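You operate a simulated robot arm through the tools that you are given. There is no shell and no other tool.

The job below is to be done with a simulated robot arm. You get a single attempt, and the scene is never put back.

JOB
Sand the filler on the top long board flush and prove it with the orange gauge.
Fine: gauge the filled end first; green block; the pointer ends on green; block and gauge go back where they lay. Set down upright: orange gauge.

It is judged by the outcome, as a careful person would: the job done as asked, and still so three seconds after it is handed in. It fails if anything else is knocked over, pushed out of place, dropped, spilled or broken.

ROBOT AND FRAMES
A 7-joint arm with a two-finger parallel gripper, fixed in place. Base frame: the origin is on the floor under the middle of its stand, x ahead of it, y to its left, z up; the work surface is at about z = 140. Readings come in mm, degrees, newtons and seconds.
It reaches about 1479 mm from its shoulder. Its first joint turns from -166.0 to 166.0 degrees. Payload 4.4 kg.
The tool frame sits at the grasp point between the pads (the TCP): z along the fingers, y along the line on which they close. The tips reach 23 mm beyond it. Largest opening 94 mm; finger width 38, thickness 10; the body of the gripper, 54 by 96 mm, starts 39 mm behind the TCP.
Orientation is that of the tool frame in the base frame, as a unit quaternion [w, x, y, z]. With the fingers straight down and closing along the base's y, the tool's x points along the base's -x, its y along +y and its z along -z.

CONTROLS
- The arm moves only by the tool nudge_tool. Its argument "deltas" is a list of rows, each a list of 7 numbers: the closure in counts, from 0 (fully open) to 255 (shut), then the shift along the base's x, y, z in mm, then the turn, a rotation vector about the base's x, y, z in degrees. In form: [[claw, tx, ty, tz, wx, wy, wz], ...]. A call has 1 to 20 rows; each row shifts and turns the commanded pose from where the row before left it. Each row takes 0.2 s and may step no farther than 50 mm and 8.6 degrees from the row before; otherwise, or with a gripper value out of range, the whole call is refused. A pose out of reach is approached as far as the arm can. The call stops where the force on the tool passes 60 N (or 10 N more than at its start, if that is more) or the arm is blocked; 0.2 s more then pass. The fingers move at their own pace (about 72 mm/s each) and stop on an object; they squeeze with about 42 N. The grip force told is the motor's: it shows also when the fingers shut on nothing. Time passes only in rows, and 0.2 s behind the last, so rows that do not move let the fingers close. The reply holds the time, the measured pose of the TCP, the force on the tool along the base axes, the opening and the grip force, in the units named above and with some noise, with the torque about the TCP (base axes, N m) and any sound that the robot's microphone picked up.
- Cameras (640 x 400 px; columns grow to the right, rows downward): "scene" is fixed at [51.3, 650.8, 1171.2]; the picture's right is [-0.35, -0.94, 0.00], its down [-0.67, 0.25, -0.70] and it looks along [0.66, -0.24, -0.71] (base axes); focal length 363 px, centre (320, 200). "wrist" rides on the gripper at [86, 16, -75] in the tool frame; the picture's right is [-0.18, 0.98, 0.00], its down [-0.58, -0.11, -0.81] and it looks along [-0.79, -0.15, 0.59] (tool axes); focal length 243 px, centre (320, 200). There is no depth. A picture from a camera that has moved, and an enlarged one, comes with that camera's place and axes in the base frame and with its lens.
- capture(camera): a new picture of that camera. The clock stands still meanwhile.
- enlarge(camera, box): a new picture of the part [left, top, right, bottom] of that camera's present view, enlarged. The clock stands still meanwhile.
- close_job(): hands the job in; it is judged then, once.

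Places have to be worked out from the pictures, the camera data and where the tool is seen. Open the gripper and draw the arm clear of the work before you hand the job in, unless the task says otherwise.

The tools are called after "Request:" by a JSON object that holds its "op" and its "data". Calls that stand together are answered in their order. nudge_tool: Moves the arm, as the interface text tells. Its arguments: {"type":"object","properties":{"deltas":{"type":"array","items":{"type":"array","items":{"type":"number"}}}},"required":["deltas"]} The other tools are called the same way: capture (camera) takes a picture; enlarge (camera, box) takes an enlarged picture of a part of a camera's view; close_job () hands the job in.

At the start:

```text
time: 0.0
tcp_pos: [622.4, 467.1, 835.6]
tcp_rot: [-0.001, 0.001, 1.0, 0.0]
ft_force: [-0.3, 0.0, -0.1]
torque: [0.05, -0.01, -0.01]
width: 94.0
grasp_force: 0.0
```

scene: 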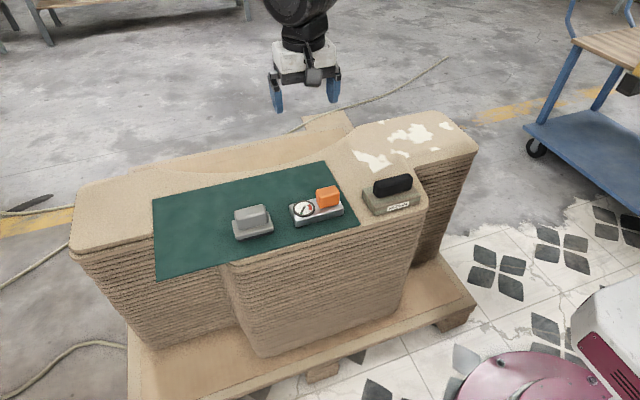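
wrist: 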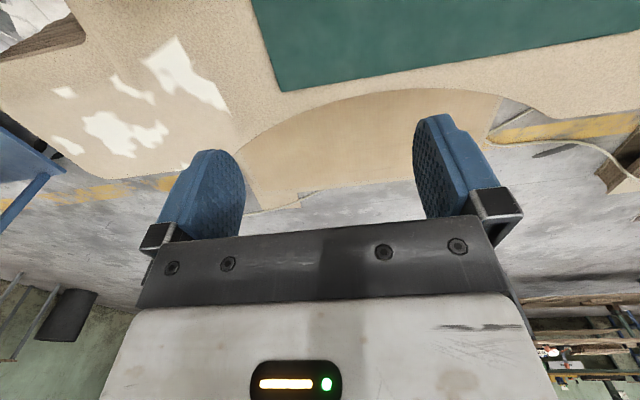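

The first pictures show a stack of boards with a green cloth holding a grey block, an orange-topped gauge, and a black-handled green-ish block to the right beside white filler. I'll enlarge the relevant regions first.

Request:
{"op": "enlarge", "data": {"camera": "scene", "box": [220, 160, 440, 250]}}

Request:
{"op": "enlarge", "data": {"camera": "scene", "box": [320, 100, 500, 220]}}

Request:
{"op": "enlarge", "data": {"camera": "scene", "box": [60, 100, 500, 380]}}

```text
2.91 times, centred on (330, 205) of scene
camera zoom: at [51.3, 650.8, 1171.2], right [-0.35, -0.94, 0.0], down [-0.67, 0.25, -0.7], along [0.66, -0.24, -0.71], focal length 1056 px, centre (291, 186)
```

zoom: 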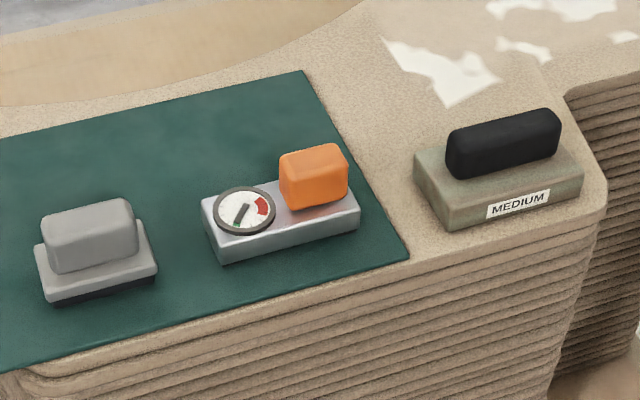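

```text
3.33 times, centred on (410, 160) of scene
camera zoom: at [51.3, 650.8, 1171.2], right [-0.35, -0.94, 0.0], down [-0.67, 0.25, -0.7], along [0.66, -0.24, -0.71], focal length 1210 px, centre (20, 333)
```

zoom: 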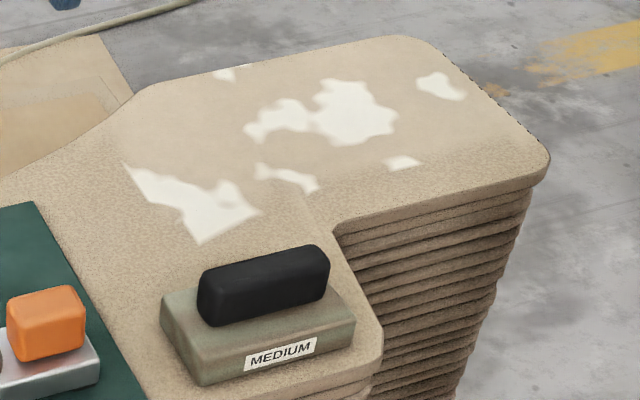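

```text
1.43 times, centred on (280, 240) of scene
camera zoom: at [51.3, 650.8, 1171.2], right [-0.35, -0.94, 0.0], down [-0.67, 0.25, -0.7], along [0.66, -0.24, -0.71], focal length 518 px, centre (377, 143)
```

zoom: 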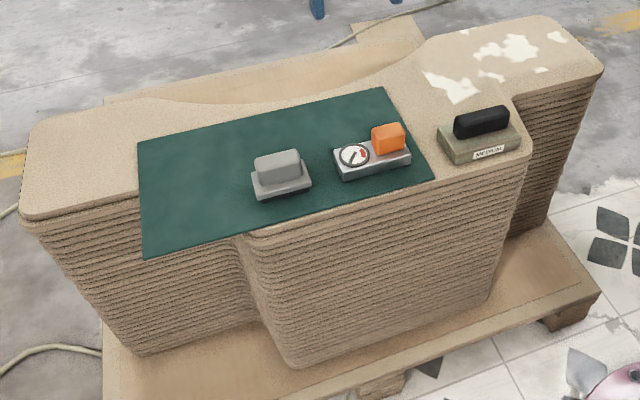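

The board top comes out at z≈611 from matching the cloth corner in both cameras. I'll zoom in closer on the gauge dial, the green "MEDIUM" block and the filler.

Request:
{"op": "enlarge", "data": {"camera": "scene", "box": [280, 175, 350, 235]}}

Request:
{"op": "enlarge", "data": {"camera": "scene", "box": [350, 165, 440, 220]}}

Request:
{"op": "enlarge", "data": {"camera": "scene", "box": [220, 190, 290, 250]}}

Request:
{"op": "enlarge", "data": {"camera": "wrist", "box": [0, 0, 300, 190]}}

```text
6.67 times, centred on (315, 205) of scene
camera zoom: at [51.3, 650.8, 1171.2], right [-0.35, -0.94, 0.0], down [-0.67, 0.25, -0.7], along [0.66, -0.24, -0.71], focal length 2420 px, centre (353, 167)
```

zoom: 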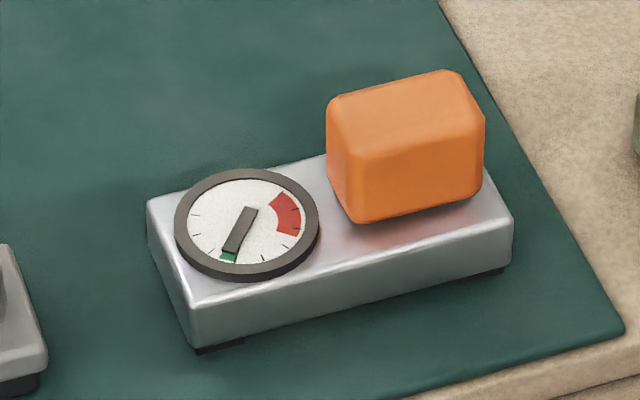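

```text
7.11 times, centred on (395, 192) of scene
camera zoom: at [51.3, 650.8, 1171.2], right [-0.35, -0.94, 0.0], down [-0.67, 0.25, -0.7], along [0.66, -0.24, -0.71], focal length 2581 px, centre (-213, 253)
```

zoom: 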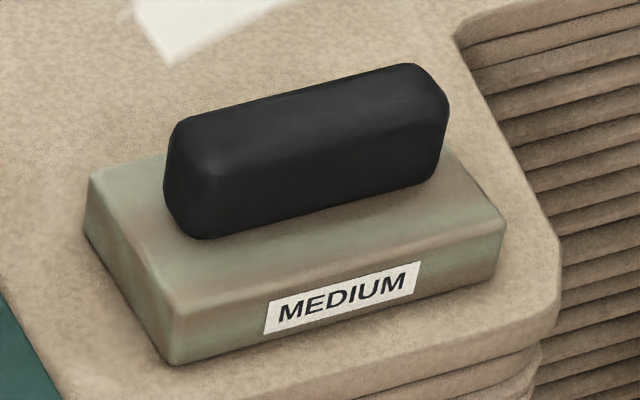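

```text
6.67 times, centred on (255, 220) of scene
camera zoom: at [51.3, 650.8, 1171.2], right [-0.35, -0.94, 0.0], down [-0.67, 0.25, -0.7], along [0.66, -0.24, -0.71], focal length 2420 px, centre (753, 67)
```

zoom: 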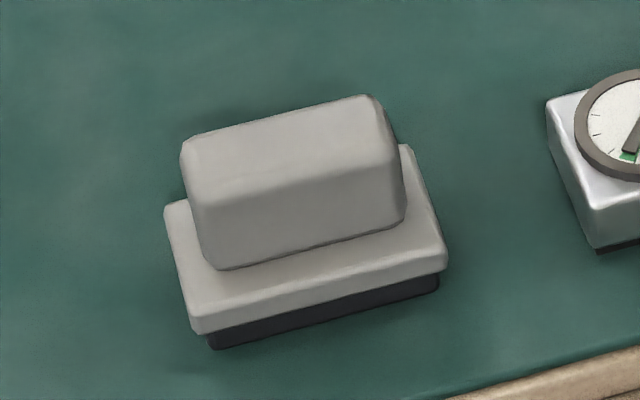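

```text
2.11 times, centred on (150, 95) of wrist
camera zoom: at [537.2, 483.5, 910.7], right [0.18, 0.98, 0.0], down [0.58, -0.11, 0.81], along [0.79, -0.15, -0.59], focal length 511 px, centre (678, 421)
```

zoom: 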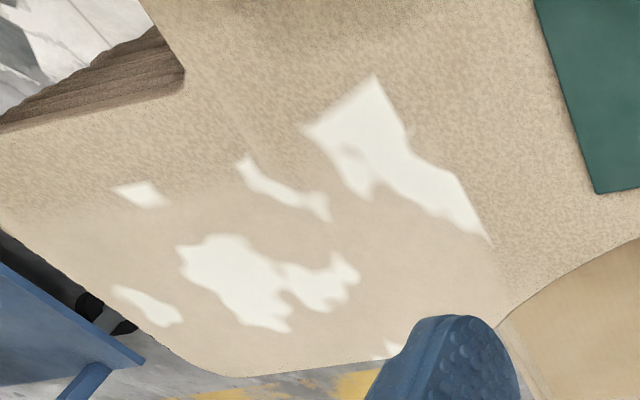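

The pointer sits on the small green sector while the gauge lies flat on the cloth, with dark feet at both ends. I'll shift the arm sideways at height so the wrist camera sees the filled end (about x 590–795, y 25–325).

Request:
{"op": "nudge_tool", "data": {"deltas": [[0, -12, -40, 0, 0, 0, 0], [0, -12, -40, 0, 0, 0, 0], [0, -12, -40, 0, 0, 0, 0], [0, -12, -40, 0, 0, 0, 0], [0, -12, -40, 0, 0, 0, 0], [0, -12, -40, 0, 0, 0, 0], [0, -12, -40, 0, 0, 0, 0], [0, 0, 0, 0, 0, 0, 0]]}}

Request:
{"op": "capture", "data": {"camera": "wrist"}}

Request:
{"op": "capture", "data": {"camera": "scene"}}

```text
time: 1.8
tcp_pos: [537.9, 188.9, 835.5]
tcp_rot: [0.0, 0.0, 1.0, -0.001]
ft_force: [-0.2, 0.2, 0.4]
torque: [0.0, 0.0, -0.02]
width: 93.9
grasp_force: 0.1
```

```text
taken
camera wrist: at [453.0, 203.6, 910.7], right [0.18, 0.98, 0.0], down [0.58, -0.11, 0.81], along [0.79, -0.15, -0.59], focal length 243 px, centre (320, 200)
```

wrist: 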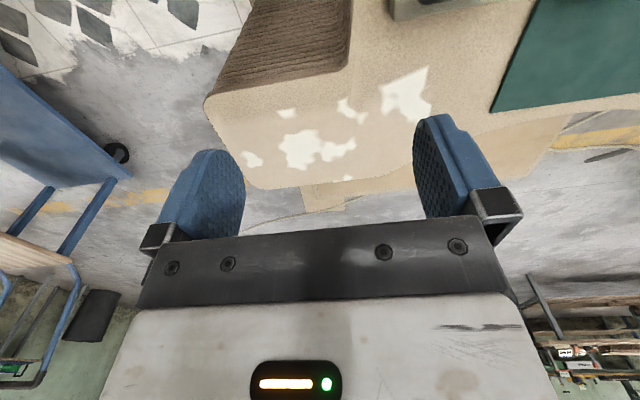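

```text
taken
```

scene: 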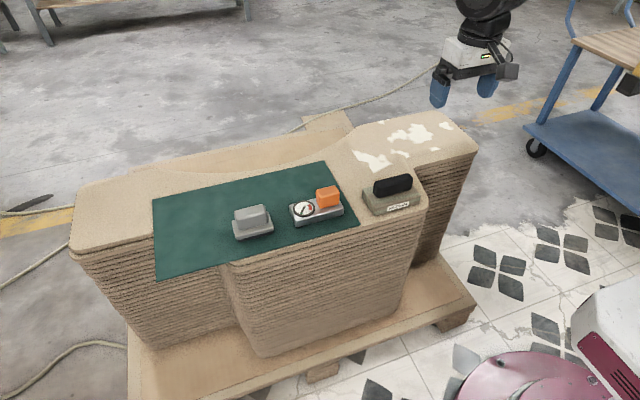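

Enlarging the filled end from this new viewpoint.

Request:
{"op": "enlarge", "data": {"camera": "wrist", "box": [190, 0, 470, 200]}}

```text
2.00 times, centred on (330, 100) of wrist
camera zoom: at [453.0, 203.6, 910.7], right [0.18, 0.98, 0.0], down [0.58, -0.11, 0.81], along [0.79, -0.15, -0.59], focal length 485 px, centre (300, 400)
```

zoom: 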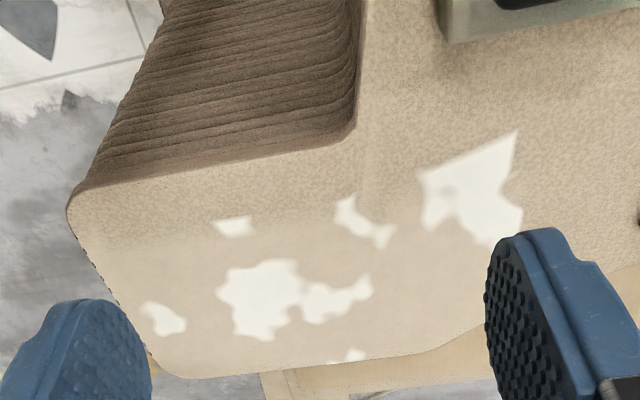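

The white filler patches spread across the board's end (x≈610–800, y≈30–320). Now I turn the gripper −90° about z, so its fingers close along x, and move it above and left of the gauge for a close look.

Request:
{"op": "nudge_tool", "data": {"deltas": [[0, -2, 31, 0, 0, 0, -7.5], [0, -2, 31, 0, 0, 0, -7.5], [0, -2, 31, 0, 0, 0, -7.5], [0, -2, 31, 0, 0, 0, -7.5], [0, -2, 31, 0, 0, 0, -7.5], [0, -2, 31, 0, 0, 0, -7.5], [0, -2, 31, 0, 0, 0, -7.5], [0, -2, 31, 0, 0, 0, -7.5], [0, -2, 31, 0, 0, 0, -7.5], [0, -2, 31, 0, 0, 0, -7.5], [0, -2, 31, -20, 0, 0, -7.5], [0, -2, 31, -20, 0, 0, -7.5], [0, 0, 0, 0, 0, 0, 0]]}}

Request:
{"op": "capture", "data": {"camera": "wrist"}}

```text
time: 4.6
tcp_pos: [514.3, 558.5, 794.9]
tcp_rot: [0.0, 0.707, 0.707, 0.001]
ft_force: [-0.1, 0.0, -0.4]
torque: [0.0, 0.03, -0.01]
width: 94.2
grasp_force: 0.1
```

```text
taken
camera wrist: at [532.2, 646.0, 870.2], right [0.98, -0.18, 0.0], down [-0.11, -0.58, 0.81], along [-0.15, -0.79, -0.59], focal length 243 px, centre (320, 200)
```

wrist: 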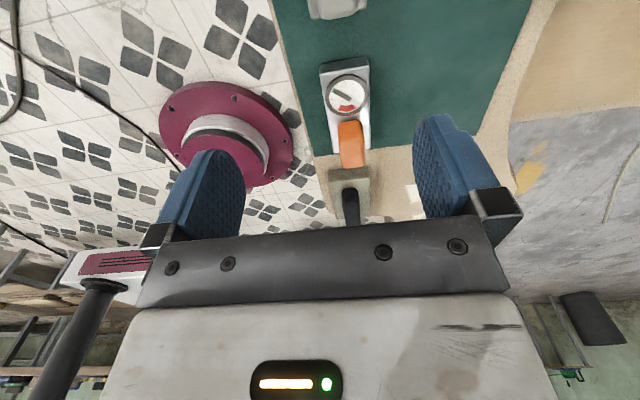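

The gauge, knob and green block are visible in line along −y. I'll enlarge this view.

Request:
{"op": "enlarge", "data": {"camera": "wrist", "box": [280, 40, 440, 140]}}

Request:
{"op": "enlarge", "data": {"camera": "wrist", "box": [300, 130, 420, 225]}}

```text
4.00 times, centred on (360, 90) of wrist
camera zoom: at [532.2, 646.0, 870.2], right [0.98, -0.18, 0.0], down [-0.11, -0.58, 0.81], along [-0.15, -0.79, -0.59], focal length 970 px, centre (160, 640)
```

zoom: 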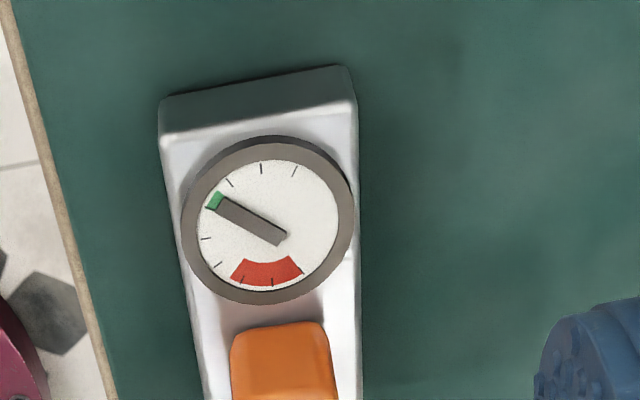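

```text
4.21 times, centred on (360, 178) of wrist
camera zoom: at [532.2, 646.0, 870.2], right [0.98, -0.18, 0.0], down [-0.11, -0.58, 0.81], along [-0.15, -0.79, -0.59], focal length 1022 px, centre (152, 295)
```

zoom: 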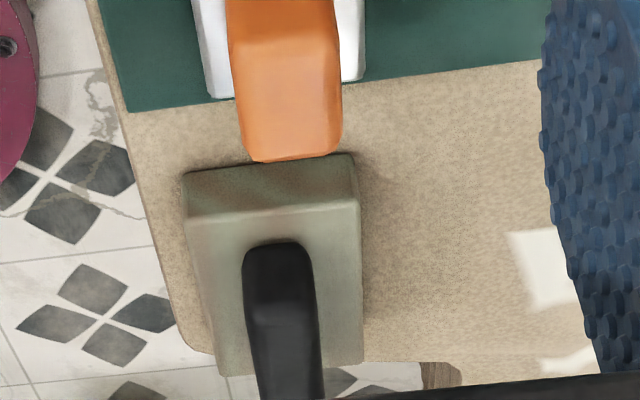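

From both views: gauge body x≈510–557, y≈430–532 (top z≈633), its orange knob centred near (533, 456) with top z≈667; green block x≈491–552, y≈263–371, handle y≈273–353. I move above the knob at z≈715 to check alignment.

Request:
{"op": "nudge_tool", "data": {"deltas": [[0, 6, -34, -25, 0, 0, 0], [0, 6, -34, -25, 0, 0, 0], [0, 6.7, -34, -29, 0, 0, 0], [0, 0, 0, 0, 0, 0, 0]]}}

Request:
{"op": "capture", "data": {"camera": "wrist"}}

Request:
{"op": "enlarge", "data": {"camera": "scene", "box": [240, 120, 400, 220]}}

```text
time: 5.6
tcp_pos: [533.3, 457.4, 715.1]
tcp_rot: [-0.001, 0.708, 0.707, 0.0]
ft_force: [0.0, 0.3, -0.2]
torque: [-0.01, 0.02, -0.03]
width: 93.9
grasp_force: 0.1
```

```text
taken
camera wrist: at [550.7, 543.5, 790.8], right [0.98, -0.18, 0.0], down [-0.11, -0.58, 0.81], along [-0.15, -0.79, -0.59], focal length 243 px, centre (320, 200)
```

wrist: 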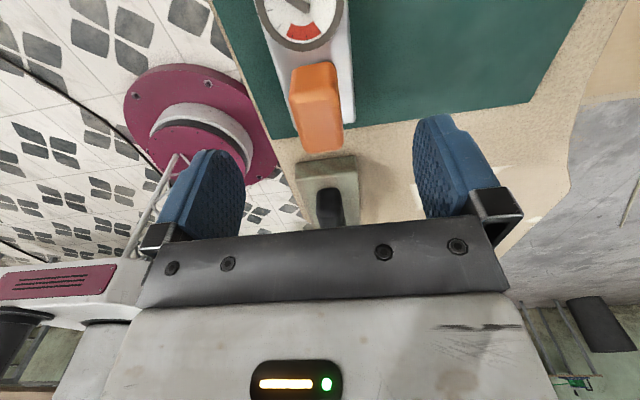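

```text
4.00 times, centred on (320, 170) of scene
camera zoom: at [51.3, 650.8, 1171.2], right [-0.35, -0.94, 0.0], down [-0.67, 0.25, -0.7], along [0.66, -0.24, -0.71], focal length 1452 px, centre (320, 320)
```

zoom: 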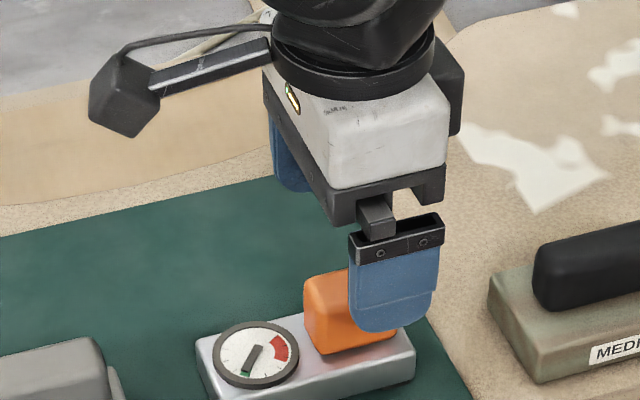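

The fingers straddle the knob; knob centre reads about (531, 454). I shift slightly and lower to TCP z≈662 so the tips stay above the gauge body.

Request:
{"op": "nudge_tool", "data": {"deltas": [[0, -1.5, -3, -20, 0, 0, 0], [0, 0, 0, -20, 0, 0, 0], [0, 0, 0, -12, 0, 0, 0], [0, 0, 0, 0, 0, 0, 0]]}}

Request:
{"op": "capture", "data": {"camera": "wrist"}}

Request:
{"op": "enlarge", "data": {"camera": "scene", "box": [270, 140, 370, 230]}}

```text
time: 6.6
tcp_pos: [530.2, 452.8, 664.1]
tcp_rot: [0.0, 0.707, 0.707, 0.0]
ft_force: [-0.2, -1.1, -0.5]
torque: [-0.05, -0.03, -0.02]
width: 94.0
grasp_force: 0.0
```

```text
taken
camera wrist: at [548.8, 540.5, 739.7], right [0.98, -0.18, 0.0], down [-0.11, -0.58, 0.81], along [-0.15, -0.79, -0.59], focal length 243 px, centre (320, 200)
```

wrist: 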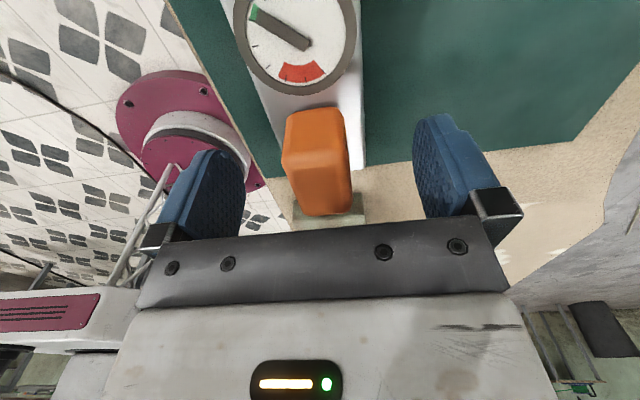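

```text
4.44 times, centred on (320, 185) of scene
camera zoom: at [51.3, 650.8, 1171.2], right [-0.35, -0.94, 0.0], down [-0.67, 0.25, -0.7], along [0.66, -0.24, -0.71], focal length 1613 px, centre (320, 267)
```

zoom: 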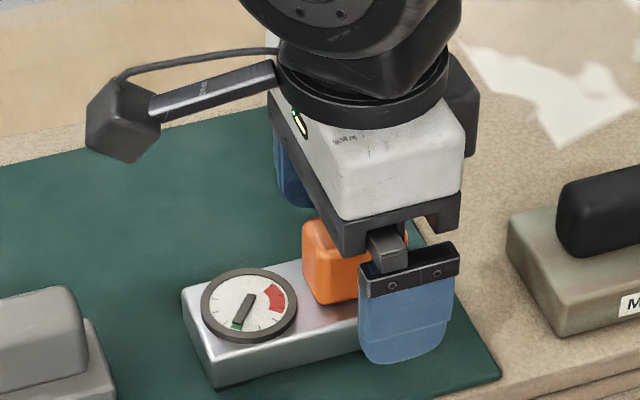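

Fingers straddle the knob and clear the body. Closing on the knob now.

Request:
{"op": "nudge_tool", "data": {"deltas": [[255, 0, 0, 0, 0, 0, 0], [255, 0, 0, 0, 0, 0, 0], [255, 0, 0, 0, 0, 0, 0], [255, 0, 0, 0, 0, 0, 0], [255, 0, 0, 0, 0, 0, 0]]}}

Request:
{"op": "capture", "data": {"camera": "wrist"}}

```text
time: 7.8
tcp_pos: [530.6, 454.7, 664.6]
tcp_rot: [0.0, 0.707, 0.707, 0.001]
ft_force: [1.1, 0.5, -0.1]
torque: [0.04, -0.1, -0.02]
width: 27.7
grasp_force: 42.3
```

```text
taken
camera wrist: at [548.9, 540.5, 739.9], right [0.98, -0.18, 0.0], down [-0.11, -0.58, 0.81], along [-0.15, -0.79, -0.59], focal length 243 px, centre (320, 200)
```

wrist: 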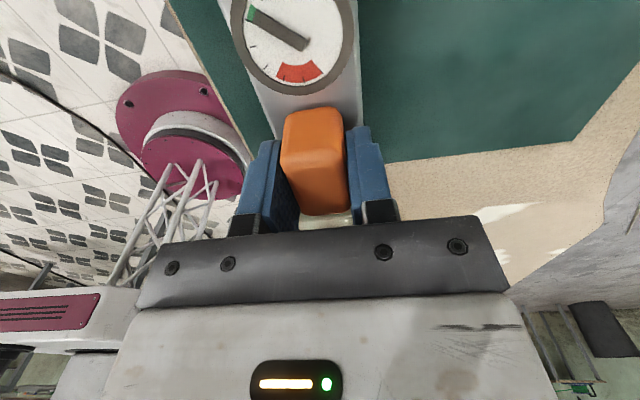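

The knob is gripped (27.7 mm wide, 42 N). I lift gently and check that the gauge hangs level.

Request:
{"op": "nudge_tool", "data": {"deltas": [[255, 0, 0, 8, 0, 0, 0], [255, 0, 0, 15, 0, 0, 0], [255, 0, 0, 25, 0, 0, 0], [255, 0, 0, 27, 0, 0, 0], [255, 0, 0, 0, 0, 0, 0]]}}

Request:
{"op": "enlarge", "data": {"camera": "scene", "box": [240, 120, 400, 220]}}

Request:
{"op": "capture", "data": {"camera": "wrist"}}

```text
time: 9.0
tcp_pos: [532.1, 455.1, 738.3]
tcp_rot: [0.0, 0.707, 0.707, 0.0]
ft_force: [0.5, 0.1, -2.0]
torque: [-0.03, 0.02, -0.01]
width: 27.6
grasp_force: 42.7
```

```text
4.00 times, centred on (320, 170) of scene
camera zoom: at [51.3, 650.8, 1171.2], right [-0.35, -0.94, 0.0], down [-0.67, 0.25, -0.7], along [0.66, -0.24, -0.71], focal length 1452 px, centre (320, 320)
```

zoom: 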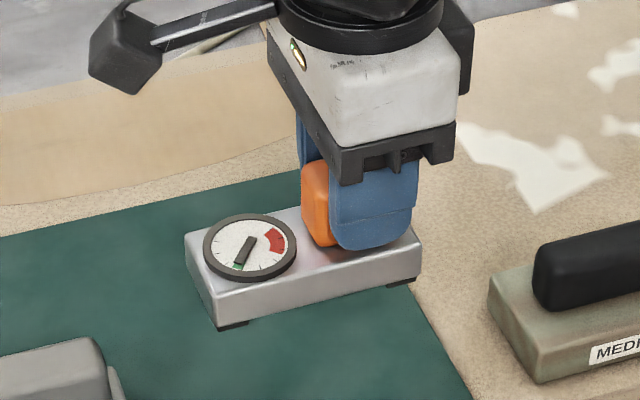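

```text
taken
camera wrist: at [549.1, 541.3, 814.1], right [0.98, -0.18, 0.0], down [-0.11, -0.58, 0.81], along [-0.15, -0.79, -0.59], focal length 243 px, centre (320, 200)
```

wrist: 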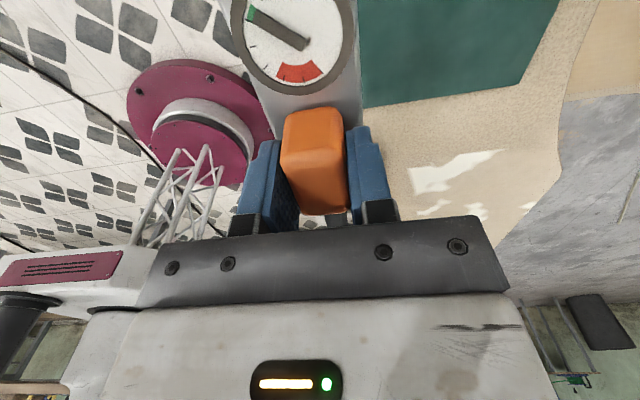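

The gauge hangs level and weighs about 2 N. I carry it at z≈739 (its bottom clears the block's handle) over to the filled end, aiming gauge centre at about (705, 150).

Request:
{"op": "nudge_tool", "data": {"deltas": [[255, 10, -18, 0, 0, 0, 0], [255, 19, -36, 0, 0, 0, 0], [255, 19, -37, 0, 0, 0, 0], [255, 19, -37, 0, 0, 0, 0], [255, 19, -37, 0, 0, 0, 0], [255, 19, -37, 0, 0, 0, 0], [255, 19, -37, 0, 0, 0, 0], [255, 19, -37, 0, 0, 0, 0], [255, 19, -37, 0, 0, 0, 0], [255, 11, -18, 0, 0, 0, 0], [255, 0, 0, 0, 0, 0, 0]]}}

Request:
{"op": "capture", "data": {"camera": "wrist"}}

Request:
{"op": "enlarge", "data": {"camera": "scene", "box": [330, 60, 490, 220]}}

```text
time: 11.4
tcp_pos: [704.6, 123.6, 739.5]
tcp_rot: [0.0, 0.706, 0.708, 0.0]
ft_force: [0.3, 0.7, -2.4]
torque: [-0.03, 0.04, -0.02]
width: 27.5
grasp_force: 42.2
```

```text
taken
camera wrist: at [722.5, 209.4, 814.8], right [0.98, -0.18, 0.0], down [-0.11, -0.58, 0.81], along [-0.15, -0.79, -0.59], focal length 243 px, centre (320, 200)
```

wrist: 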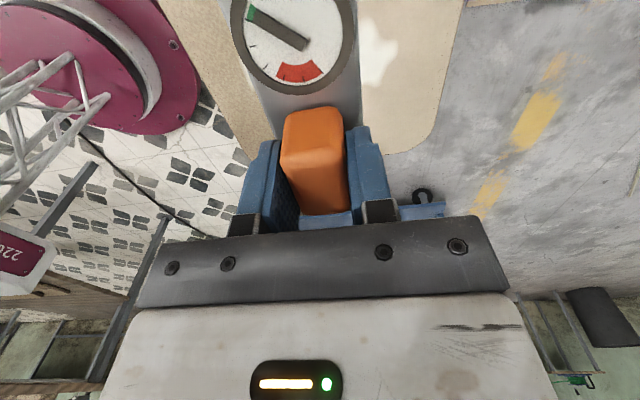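

```text
2.50 times, centred on (410, 140) of scene
camera zoom: at [51.3, 650.8, 1171.2], right [-0.35, -0.94, 0.0], down [-0.67, 0.25, -0.7], along [0.66, -0.24, -0.71], focal length 907 px, centre (95, 350)
```

zoom: 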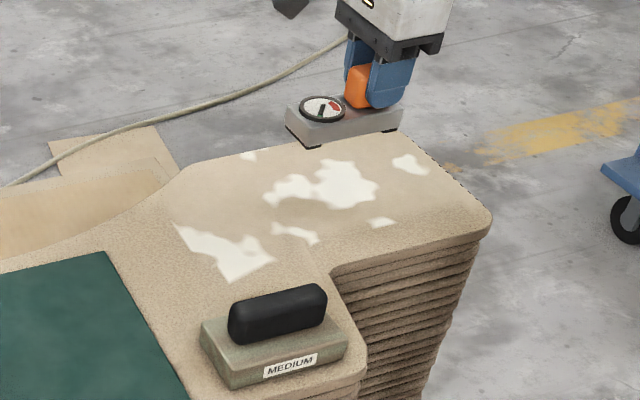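

Held over the white filler; I lower it to a few millimetres above the surface.

Request:
{"op": "nudge_tool", "data": {"deltas": [[255, 0, 0, -20, 0, 0, 0], [255, 0, 0, -25, 0, 0, 0], [255, 0, 0, -18, 0, 0, 0], [255, 0, 0, -6, 0, 0, 0], [255, 0, 0, 0, 0, 0, 0]]}}

Request:
{"op": "enlarge", "data": {"camera": "scene", "box": [370, 90, 470, 160]}}

```text
time: 12.6
tcp_pos: [703.9, 123.7, 670.1]
tcp_rot: [0.0, 0.707, 0.707, -0.001]
ft_force: [0.2, -0.4, -2.6]
torque: [-0.03, -0.01, 0.0]
width: 27.7
grasp_force: 41.8
```

```text
5.71 times, centred on (420, 125) of scene
camera zoom: at [51.3, 650.8, 1171.2], right [-0.35, -0.94, 0.0], down [-0.67, 0.25, -0.7], along [0.66, -0.24, -0.71], focal length 2074 px, centre (-251, 629)
```

zoom: 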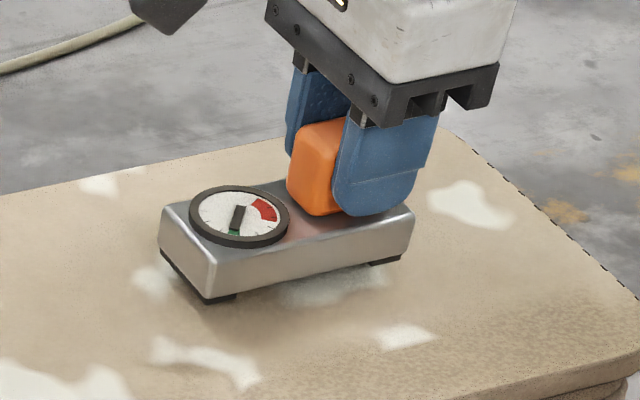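

Almost touching. I lower in 1 mm steps and watch the force.

Request:
{"op": "nudge_tool", "data": {"deltas": [[255, 0, 0, -1.5, 0, 0, 0], [255, 0, 0, -1, 0, 0, 0], [255, 0, 0, -1, 0, 0, 0], [255, 0, 0, -1, 0, 0, 0]]}}

Request:
{"op": "enlarge", "data": {"camera": "scene", "box": [370, 90, 470, 160]}}

```text
time: 13.6
tcp_pos: [703.8, 124.0, 665.9]
tcp_rot: [0.0, 0.707, 0.707, 0.0]
ft_force: [-0.2, 0.7, -1.7]
torque: [-0.03, 0.01, -0.01]
width: 27.6
grasp_force: 41.4
```

```text
5.71 times, centred on (420, 125) of scene
camera zoom: at [51.3, 650.8, 1171.2], right [-0.35, -0.94, 0.0], down [-0.67, 0.25, -0.7], along [0.66, -0.24, -0.71], focal length 2074 px, centre (-251, 629)
```

zoom: 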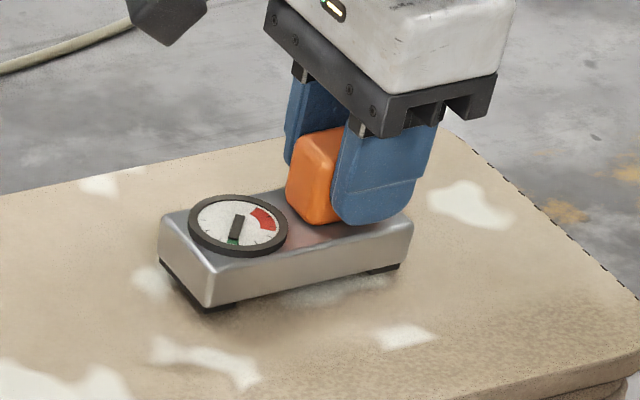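

No contact yet (force is still just the gauge's weight); lowering further in 1 mm steps.

Request:
{"op": "nudge_tool", "data": {"deltas": [[255, 0, 0, -1, 0, 0, 0], [255, 0, 0, -1, 0, 0, 0]]}}

Request:
{"op": "nudge_tool", "data": {"deltas": [[255, 0, 0, -1, 0, 0, 0], [255, 0, 0, 0, 0, 0, 0]]}}

Request:
{"op": "enlarge", "data": {"camera": "scene", "box": [370, 90, 470, 160]}}

```text
time: 14.2
tcp_pos: [703.3, 124.1, 664.9]
tcp_rot: [0.0, 0.707, 0.707, 0.0]
ft_force: [-0.2, -0.4, -2.3]
torque: [-0.04, -0.04, 0.01]
width: 27.6
grasp_force: 41.3
```

```text
time: 14.8
tcp_pos: [704.6, 124.0, 662.9]
tcp_rot: [0.0, 0.707, 0.707, 0.0]
ft_force: [0.5, -0.1, -1.8]
torque: [-0.03, -0.02, 0.0]
width: 27.4
grasp_force: 42.0
```

```text
5.71 times, centred on (420, 125) of scene
camera zoom: at [51.3, 650.8, 1171.2], right [-0.35, -0.94, 0.0], down [-0.67, 0.25, -0.7], along [0.66, -0.24, -0.71], focal length 2074 px, centre (-251, 629)
```

zoom: 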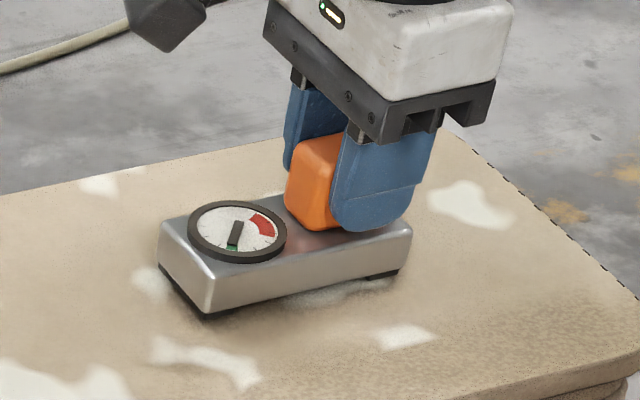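

Still no contact at z≈663 (the cloth apparently has some thickness). I continue 1 mm at a time.

Request:
{"op": "nudge_tool", "data": {"deltas": [[255, 0, 0, -1, 0, 0, 0], [255, 0, 0, 0, 0, 0, 0]]}}

Request:
{"op": "nudge_tool", "data": {"deltas": [[255, 0, 0, -1, 0, 0, 0], [255, 0, 0, 0, 0, 0, 0]]}}

Request:
{"op": "enlarge", "data": {"camera": "scene", "box": [370, 90, 470, 160]}}

```text
time: 15.4
tcp_pos: [703.4, 123.4, 661.3]
tcp_rot: [0.0, 0.707, 0.707, 0.0]
ft_force: [-1.1, 0.4, -2.3]
torque: [-0.04, 0.0, -0.02]
width: 27.8
grasp_force: 41.9
```

```text
time: 16.0
tcp_pos: [704.1, 124.2, 660.3]
tcp_rot: [0.0, 0.707, 0.707, 0.0]
ft_force: [1.0, -0.3, -2.3]
torque: [-0.04, 0.03, 0.03]
width: 27.8
grasp_force: 42.1
```

```text
5.71 times, centred on (420, 125) of scene
camera zoom: at [51.3, 650.8, 1171.2], right [-0.35, -0.94, 0.0], down [-0.67, 0.25, -0.7], along [0.66, -0.24, -0.71], focal length 2074 px, centre (-251, 629)
```

zoom: 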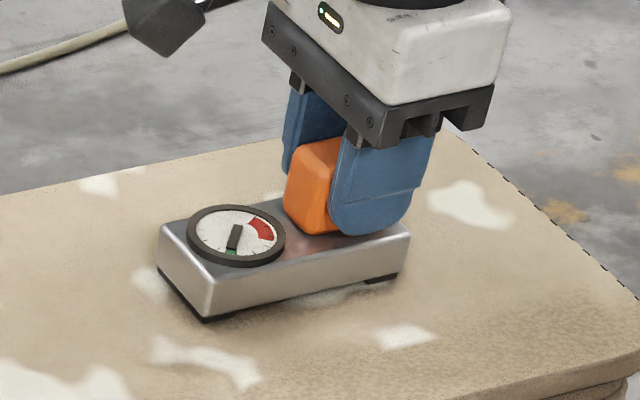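

Still free at z≈660; continuing downwards carefully.

Request:
{"op": "nudge_tool", "data": {"deltas": [[255, 0, 0, -1, 0, 0, 0], [255, 0, 0, 0, 0, 0, 0]]}}

Request:
{"op": "nudge_tool", "data": {"deltas": [[255, 0, 0, -1, 0, 0, 0], [255, 0, 0, 0, 0, 0, 0]]}}

Request:
{"op": "enlarge", "data": {"camera": "scene", "box": [370, 90, 470, 160]}}

Request:
{"op": "capture", "data": {"camera": "wrist"}}

```text
time: 16.6
tcp_pos: [704.3, 123.7, 659.6]
tcp_rot: [0.0, 0.707, 0.707, 0.0]
ft_force: [0.0, 0.1, -2.5]
torque: [-0.05, -0.01, 0.01]
width: 27.9
grasp_force: 41.0
```

```text
time: 17.2
tcp_pos: [704.7, 123.2, 660.0]
tcp_rot: [0.0, 0.706, 0.708, 0.001]
ft_force: [-6.7, 2.3, 17.0]
torque: [0.53, 0.32, 0.1]
width: 27.6
grasp_force: 42.3
```

```text
5.71 times, centred on (420, 125) of scene
camera zoom: at [51.3, 650.8, 1171.2], right [-0.35, -0.94, 0.0], down [-0.67, 0.25, -0.7], along [0.66, -0.24, -0.71], focal length 2074 px, centre (-251, 629)
```

zoom: 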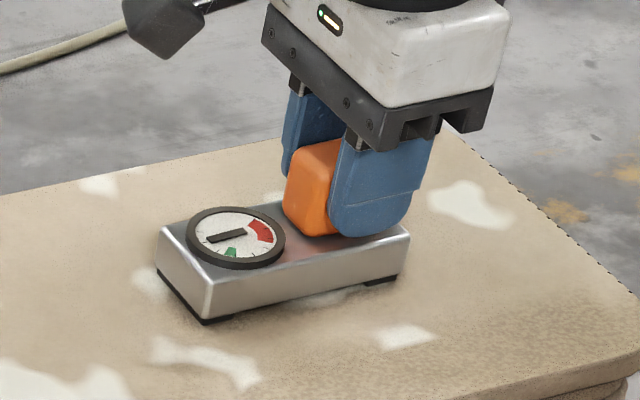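

```text
taken
camera wrist: at [722.1, 210.1, 734.9], right [0.98, -0.18, 0.0], down [-0.11, -0.58, 0.81], along [-0.15, -0.79, -0.59], focal length 243 px, centre (320, 200)
```

wrist: 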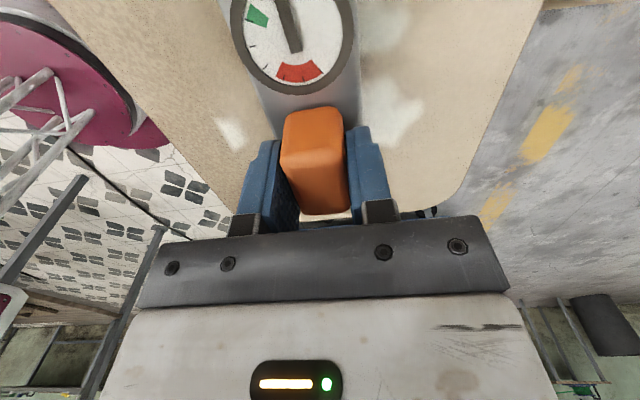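

Contact: about 17 N upward and the pointer has swung off green to the side away from red. I'll enlarge the dial, then ease off the pressure.

Request:
{"op": "enlarge", "data": {"camera": "scene", "box": [395, 120, 425, 140]}}

Request:
{"op": "nudge_tool", "data": {"deltas": [[255, 0, 0, 0.8, 0, 0, 0], [255, 0, 0, 0, 0, 0, 0]]}}

Request:
{"op": "enlarge", "data": {"camera": "scene", "box": [395, 120, 425, 140]}}

```text
16.00 times, centred on (410, 130) of scene
camera zoom: at [51.3, 650.8, 1171.2], right [-0.35, -0.94, 0.0], down [-0.67, 0.25, -0.7], along [0.66, -0.24, -0.71], focal length 5807 px, centre (-1120, 1320)
```

zoom: 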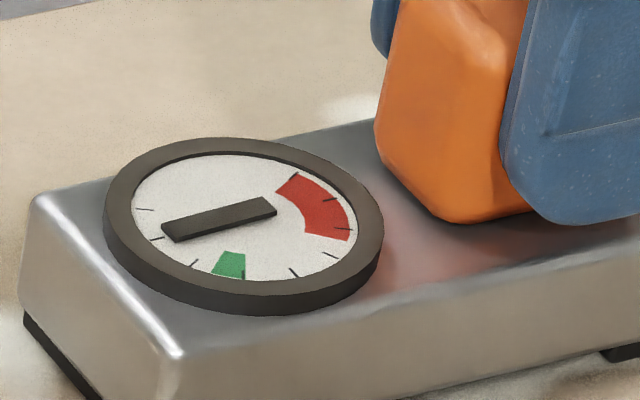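

```text
time: 17.8
tcp_pos: [704.4, 123.4, 658.9]
tcp_rot: [-0.001, 0.707, 0.708, 0.0]
ft_force: [1.4, 3.2, 4.1]
torque: [0.14, -0.2, 0.0]
width: 27.5
grasp_force: 42.2
```

```text
16.00 times, centred on (410, 130) of scene
camera zoom: at [51.3, 650.8, 1171.2], right [-0.35, -0.94, 0.0], down [-0.67, 0.25, -0.7], along [0.66, -0.24, -0.71], focal length 5807 px, centre (-1120, 1320)
```

zoom: 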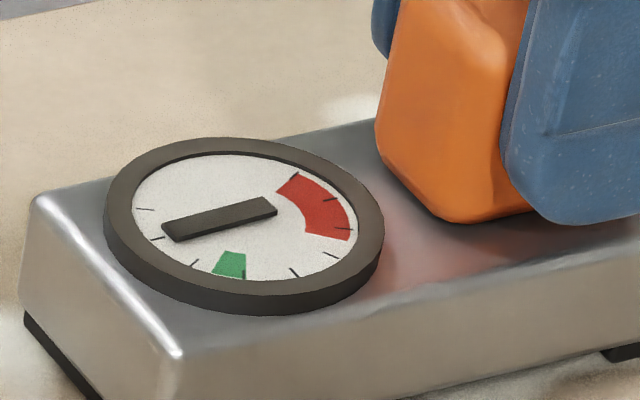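

The gauge rests on the filled end and the pointer sits about two ticks off green. I open the fingers to let it stand freely and confirm the reading.

Request:
{"op": "nudge_tool", "data": {"deltas": [[150, 0, 0, 0, 0, 0, 0], [100, 0, 0, 0, 0, 0, 0], [100, 0, 0, 0, 0, 0, 0], [100, 0, 0, 0, 0, 0, 0]]}}

Request:
{"op": "enlarge", "data": {"camera": "scene", "box": [395, 120, 425, 140]}}

Request:
{"op": "capture", "data": {"camera": "wrist"}}

```text
time: 18.8
tcp_pos: [705.2, 124.0, 658.7]
tcp_rot: [0.001, 0.707, 0.707, 0.0]
ft_force: [-0.2, -0.5, -0.7]
torque: [-0.03, 0.01, -0.02]
width: 57.2
grasp_force: 0.1
```

```text
16.00 times, centred on (410, 130) of scene
camera zoom: at [51.3, 650.8, 1171.2], right [-0.35, -0.94, 0.0], down [-0.67, 0.25, -0.7], along [0.66, -0.24, -0.71], focal length 5807 px, centre (-1120, 1320)
```

zoom: 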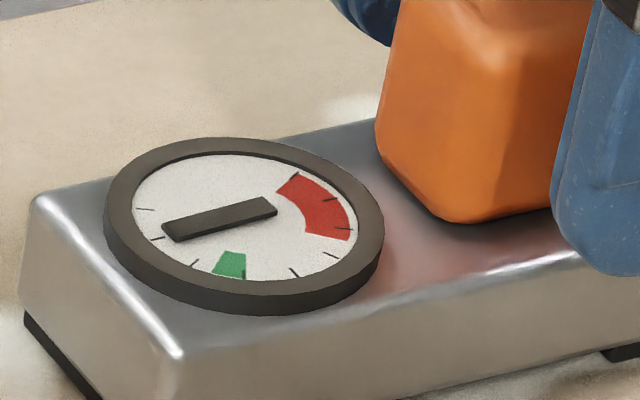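

```text
taken
camera wrist: at [722.0, 210.0, 734.9], right [0.98, -0.18, 0.0], down [-0.11, -0.58, 0.81], along [-0.15, -0.79, -0.59], focal length 243 px, centre (320, 200)
```

wrist: 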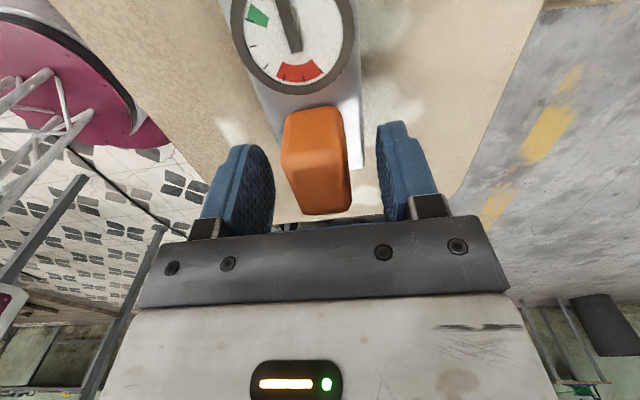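

The free-standing reading is the same: two ticks off green, so the filler isn't flush. I regrip the knob, lift and carry the gauge back to its place on the cloth.

Request:
{"op": "nudge_tool", "data": {"deltas": [[255, 0, 0, 0, 0, 0, 0], [255, 0, 0, 0, 0, 0, 0], [255, 0, 0, 0, 0, 0, 0], [255, 0, 0, 8, 0, 0, 0], [255, 0, 0, 20, 0, 0, 0], [255, 0, 0, 25, 0, 0, 0], [255, 0, 0, 27.4, 0, 0, 0], [255, 0, 0, 0, 0, 0, 0]]}}

Request:
{"op": "enlarge", "data": {"camera": "scene", "box": [330, 60, 490, 160]}}

```text
time: 20.6
tcp_pos: [702.8, 125.1, 739.9]
tcp_rot: [0.0, 0.708, 0.707, 0.0]
ft_force: [0.8, -0.5, -2.1]
torque: [-0.08, 0.0, 0.01]
width: 27.7
grasp_force: 42.0
```

```text
4.00 times, centred on (410, 110) of scene
camera zoom: at [51.3, 650.8, 1171.2], right [-0.35, -0.94, 0.0], down [-0.67, 0.25, -0.7], along [0.66, -0.24, -0.71], focal length 1452 px, centre (-40, 560)
```

zoom: 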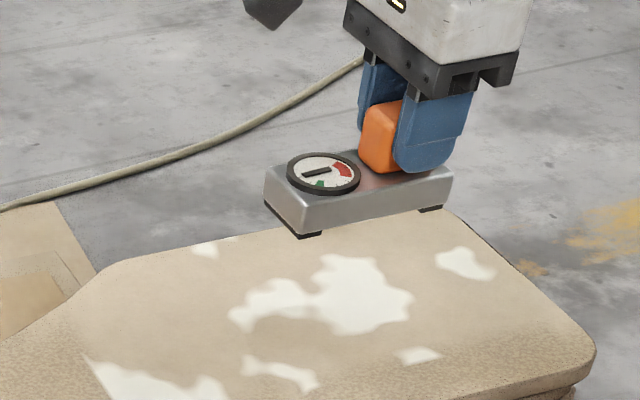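

The pointer holds its reading in the air, so it's a latching gauge. I carry it back along the reverse path to above its spot on the cloth.

Request:
{"op": "nudge_tool", "data": {"deltas": [[255, -11, 18, 0, 0, 0, 0], [255, -19, 37, 0, 0, 0, 0], [255, -19, 37, 0, 0, 0, 0], [255, -19, 37, 0, 0, 0, 0], [255, -19, 37, 0, 0, 0, 0], [255, -19, 37, 0, 0, 0, 0], [255, -19, 37, 0, 0, 0, 0], [255, -19, 37, 0, 0, 0, 0], [255, -19, 36, 0, 0, 0, 0], [255, -10, 18, 0, 0, 0, 0], [255, 0, 0, -25, 0, 0, 0], [255, 0, 0, -25, 0, 0, 0], [255, 0, 0, -15, 0, 0, 0], [255, 0, 0, -6, 0, 0, 0], [255, 0, 0, 0, 0, 0, 0]]}}

Request:
{"op": "enlarge", "data": {"camera": "scene", "box": [280, 175, 350, 235]}}

```text
time: 23.8
tcp_pos: [530.0, 456.1, 667.5]
tcp_rot: [0.0, 0.708, 0.707, 0.0]
ft_force: [0.5, -0.1, -2.1]
torque: [-0.05, -0.01, -0.02]
width: 27.5
grasp_force: 41.9
```

```text
6.67 times, centred on (315, 205) of scene
camera zoom: at [51.3, 650.8, 1171.2], right [-0.35, -0.94, 0.0], down [-0.67, 0.25, -0.7], along [0.66, -0.24, -0.71], focal length 2420 px, centre (353, 167)
```

zoom: 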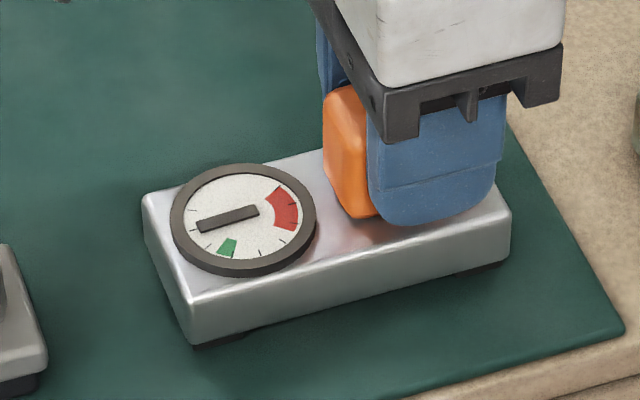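

It's a few mm above its original spot, aligned with the first picture. Lowering in small steps to contact.

Request:
{"op": "nudge_tool", "data": {"deltas": [[255, 0, 0, -1.5, 0, 0, 0], [255, 0, 0, -1, 0, 0, 0], [255, 0, 0, 0, 0, 0, 0]]}}

Request:
{"op": "nudge_tool", "data": {"deltas": [[255, 0, 0, -1, 0, 0, 0], [255, 0, 0, 0, 0, 0, 0]]}}

```text
time: 24.6
tcp_pos: [531.9, 455.3, 666.3]
tcp_rot: [0.0, 0.707, 0.707, 0.0]
ft_force: [0.7, -0.3, -2.3]
torque: [-0.02, 0.02, 0.03]
width: 27.2
grasp_force: 42.4
```

```text
time: 25.2
tcp_pos: [531.3, 454.5, 665.1]
tcp_rot: [-0.001, 0.707, 0.707, 0.0]
ft_force: [0.0, 0.2, -1.8]
torque: [-0.06, 0.02, -0.01]
width: 27.8
grasp_force: 42.2
```

Not touching yet; continuing in 0.7 mm steps.

Request:
{"op": "nudge_tool", "data": {"deltas": [[255, 0, 0, -0.7, 0, 0, 0], [255, 0, 0, 0, 0, 0, 0]]}}

Request:
{"op": "nudge_tool", "data": {"deltas": [[255, 0, 0, -0.7, 0, 0, 0], [255, 0, 0, 0, 0, 0, 0]]}}

```text
time: 25.8
tcp_pos: [530.6, 454.7, 664.3]
tcp_rot: [0.0, 0.708, 0.707, 0.0]
ft_force: [-3.1, -1.0, 1.8]
torque: [0.13, 0.12, 0.11]
width: 27.7
grasp_force: 42.7
```

```text
time: 26.4
tcp_pos: [530.4, 455.2, 663.4]
tcp_rot: [0.0, 0.707, 0.707, 0.0]
ft_force: [-5.0, -6.2, 20.3]
torque: [-0.22, 0.22, 0.08]
width: 27.6
grasp_force: 42.2
```

Contact (20 N). I ease up 0.6 mm, open, and rise straight up.

Request:
{"op": "nudge_tool", "data": {"deltas": [[255, 0, 0, 0.6, 0, 0, 0], [200, 0, 0, 0, 0, 0, 0], [130, 0, 0, 0, 0, 0, 0], [60, 0, 0, 0, 0, 0, 0], [0, 0, 0, 0, 0, 0, 0], [0, 0, 0, 15, 0, 0, 0], [0, 0, 0, 30, 0, 0, 0], [0, 0, 0, 35, 0, 0, 0], [0, 0, 0, 0, 0, 0, 0]]}}

Request:
{"op": "enlarge", "data": {"camera": "scene", "box": [280, 175, 350, 235]}}

Request:
{"op": "capture", "data": {"camera": "wrist"}}

```text
time: 28.4
tcp_pos: [531.0, 455.0, 744.6]
tcp_rot: [0.0, 0.707, 0.707, 0.0]
ft_force: [-0.2, 0.4, 0.6]
torque: [0.01, -0.02, -0.03]
width: 94.0
grasp_force: 0.1
```

```text
6.67 times, centred on (315, 205) of scene
camera zoom: at [51.3, 650.8, 1171.2], right [-0.35, -0.94, 0.0], down [-0.67, 0.25, -0.7], along [0.66, -0.24, -0.71], focal length 2420 px, centre (353, 167)
```

zoom: 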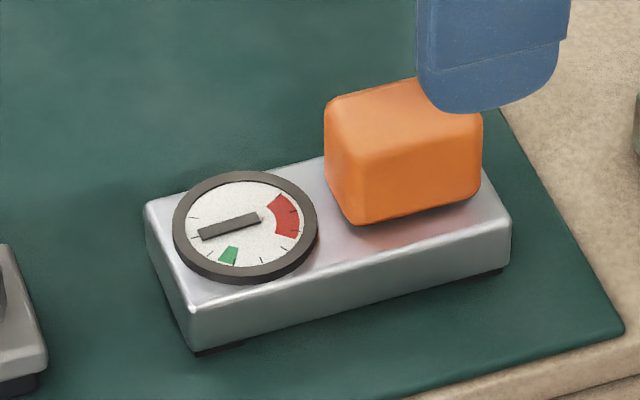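

```text
taken
camera wrist: at [548.5, 540.8, 820.0], right [0.98, -0.18, 0.0], down [-0.11, -0.58, 0.81], along [-0.15, -0.79, -0.59], focal length 243 px, centre (320, 200)
```

wrist: 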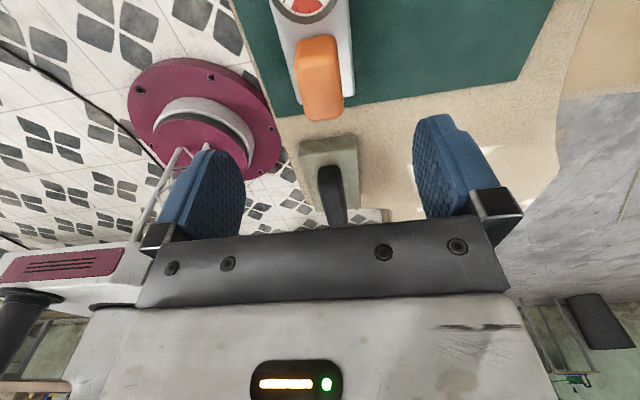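

The gauge is back within about a millimetre of its original spot. Next I move above the green block's handle, estimated centre (523, 311), at z≈710.

Request:
{"op": "nudge_tool", "data": {"deltas": [[0, -2, -36, 0, 0, 0, 0], [0, -2, -36, 0, 0, 0, 0], [0, -2, -36, -15, 0, 0, 0], [0, -2.6, -35, -20, 0, 0, 0], [0, 0, 0, 0, 0, 0, 0]]}}

Request:
{"op": "capture", "data": {"camera": "wrist"}}

Request:
{"op": "enlarge", "data": {"camera": "scene", "box": [340, 110, 450, 220]}}

```text
time: 29.6
tcp_pos: [523.4, 311.0, 710.6]
tcp_rot: [0.0, 0.707, 0.707, 0.0]
ft_force: [0.4, 0.2, 0.6]
torque: [0.02, -0.01, -0.02]
width: 93.9
grasp_force: 0.0
```

```text
taken
camera wrist: at [540.6, 397.1, 785.4], right [0.98, -0.18, 0.0], down [-0.11, -0.58, 0.81], along [-0.15, -0.79, -0.59], focal length 243 px, centre (320, 200)
```

wrist: 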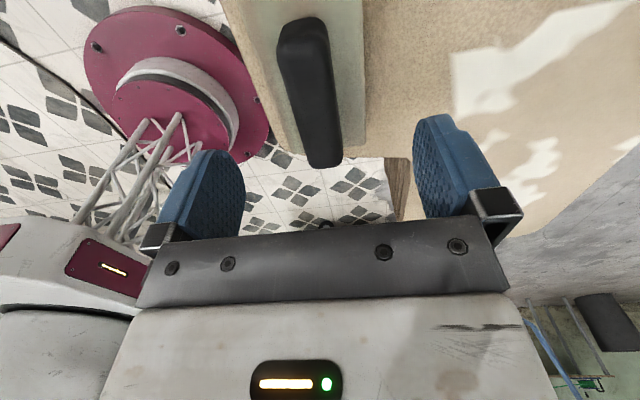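

```text
3.64 times, centred on (395, 165) of scene
camera zoom: at [51.3, 650.8, 1171.2], right [-0.35, -0.94, 0.0], down [-0.67, 0.25, -0.7], along [0.66, -0.24, -0.71], focal length 1320 px, centre (47, 327)
```

zoom: 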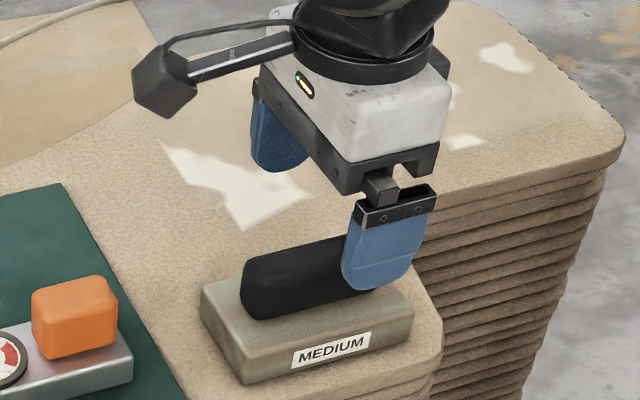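

The handle lies centred between the fingers (centre about (522, 310)). I lower to TCP z≈658 and check clearance.

Request:
{"op": "nudge_tool", "data": {"deltas": [[0, -0.5, -0.5, -20, 0, 0, 0], [0, 0, 0, -20, 0, 0, 0], [0, 0, 0, -12, 0, 0, 0], [0, 0, 0, 0, 0, 0, 0]]}}

Request:
{"op": "enlarge", "data": {"camera": "scene", "box": [340, 110, 450, 220]}}

Request:
{"op": "capture", "data": {"camera": "wrist"}}

```text
time: 30.6
tcp_pos: [522.6, 312.1, 657.7]
tcp_rot: [-0.001, 0.706, 0.708, 0.0]
ft_force: [0.5, 1.0, -0.2]
torque: [-0.01, -0.01, 0.02]
width: 93.9
grasp_force: 0.1
```

```text
3.64 times, centred on (395, 165) of scene
camera zoom: at [51.3, 650.8, 1171.2], right [-0.35, -0.94, 0.0], down [-0.67, 0.25, -0.7], along [0.66, -0.24, -0.71], focal length 1320 px, centre (47, 327)
```

zoom: 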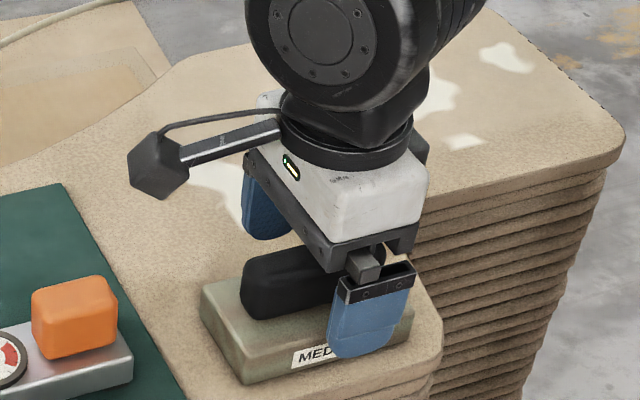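

```text
taken
camera wrist: at [540.4, 397.0, 733.1], right [0.98, -0.18, 0.0], down [-0.11, -0.58, 0.81], along [-0.15, -0.79, -0.59], focal length 243 px, centre (320, 200)
```

wrist: 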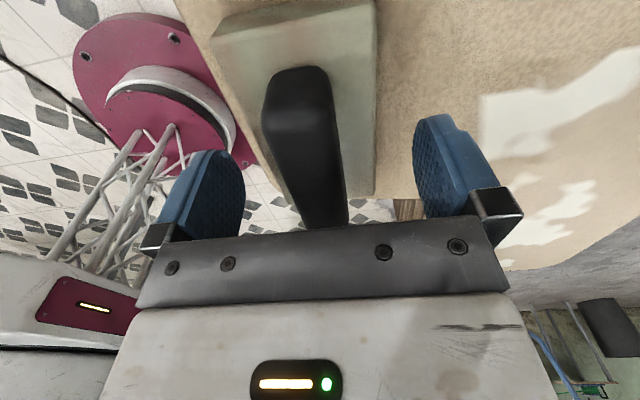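

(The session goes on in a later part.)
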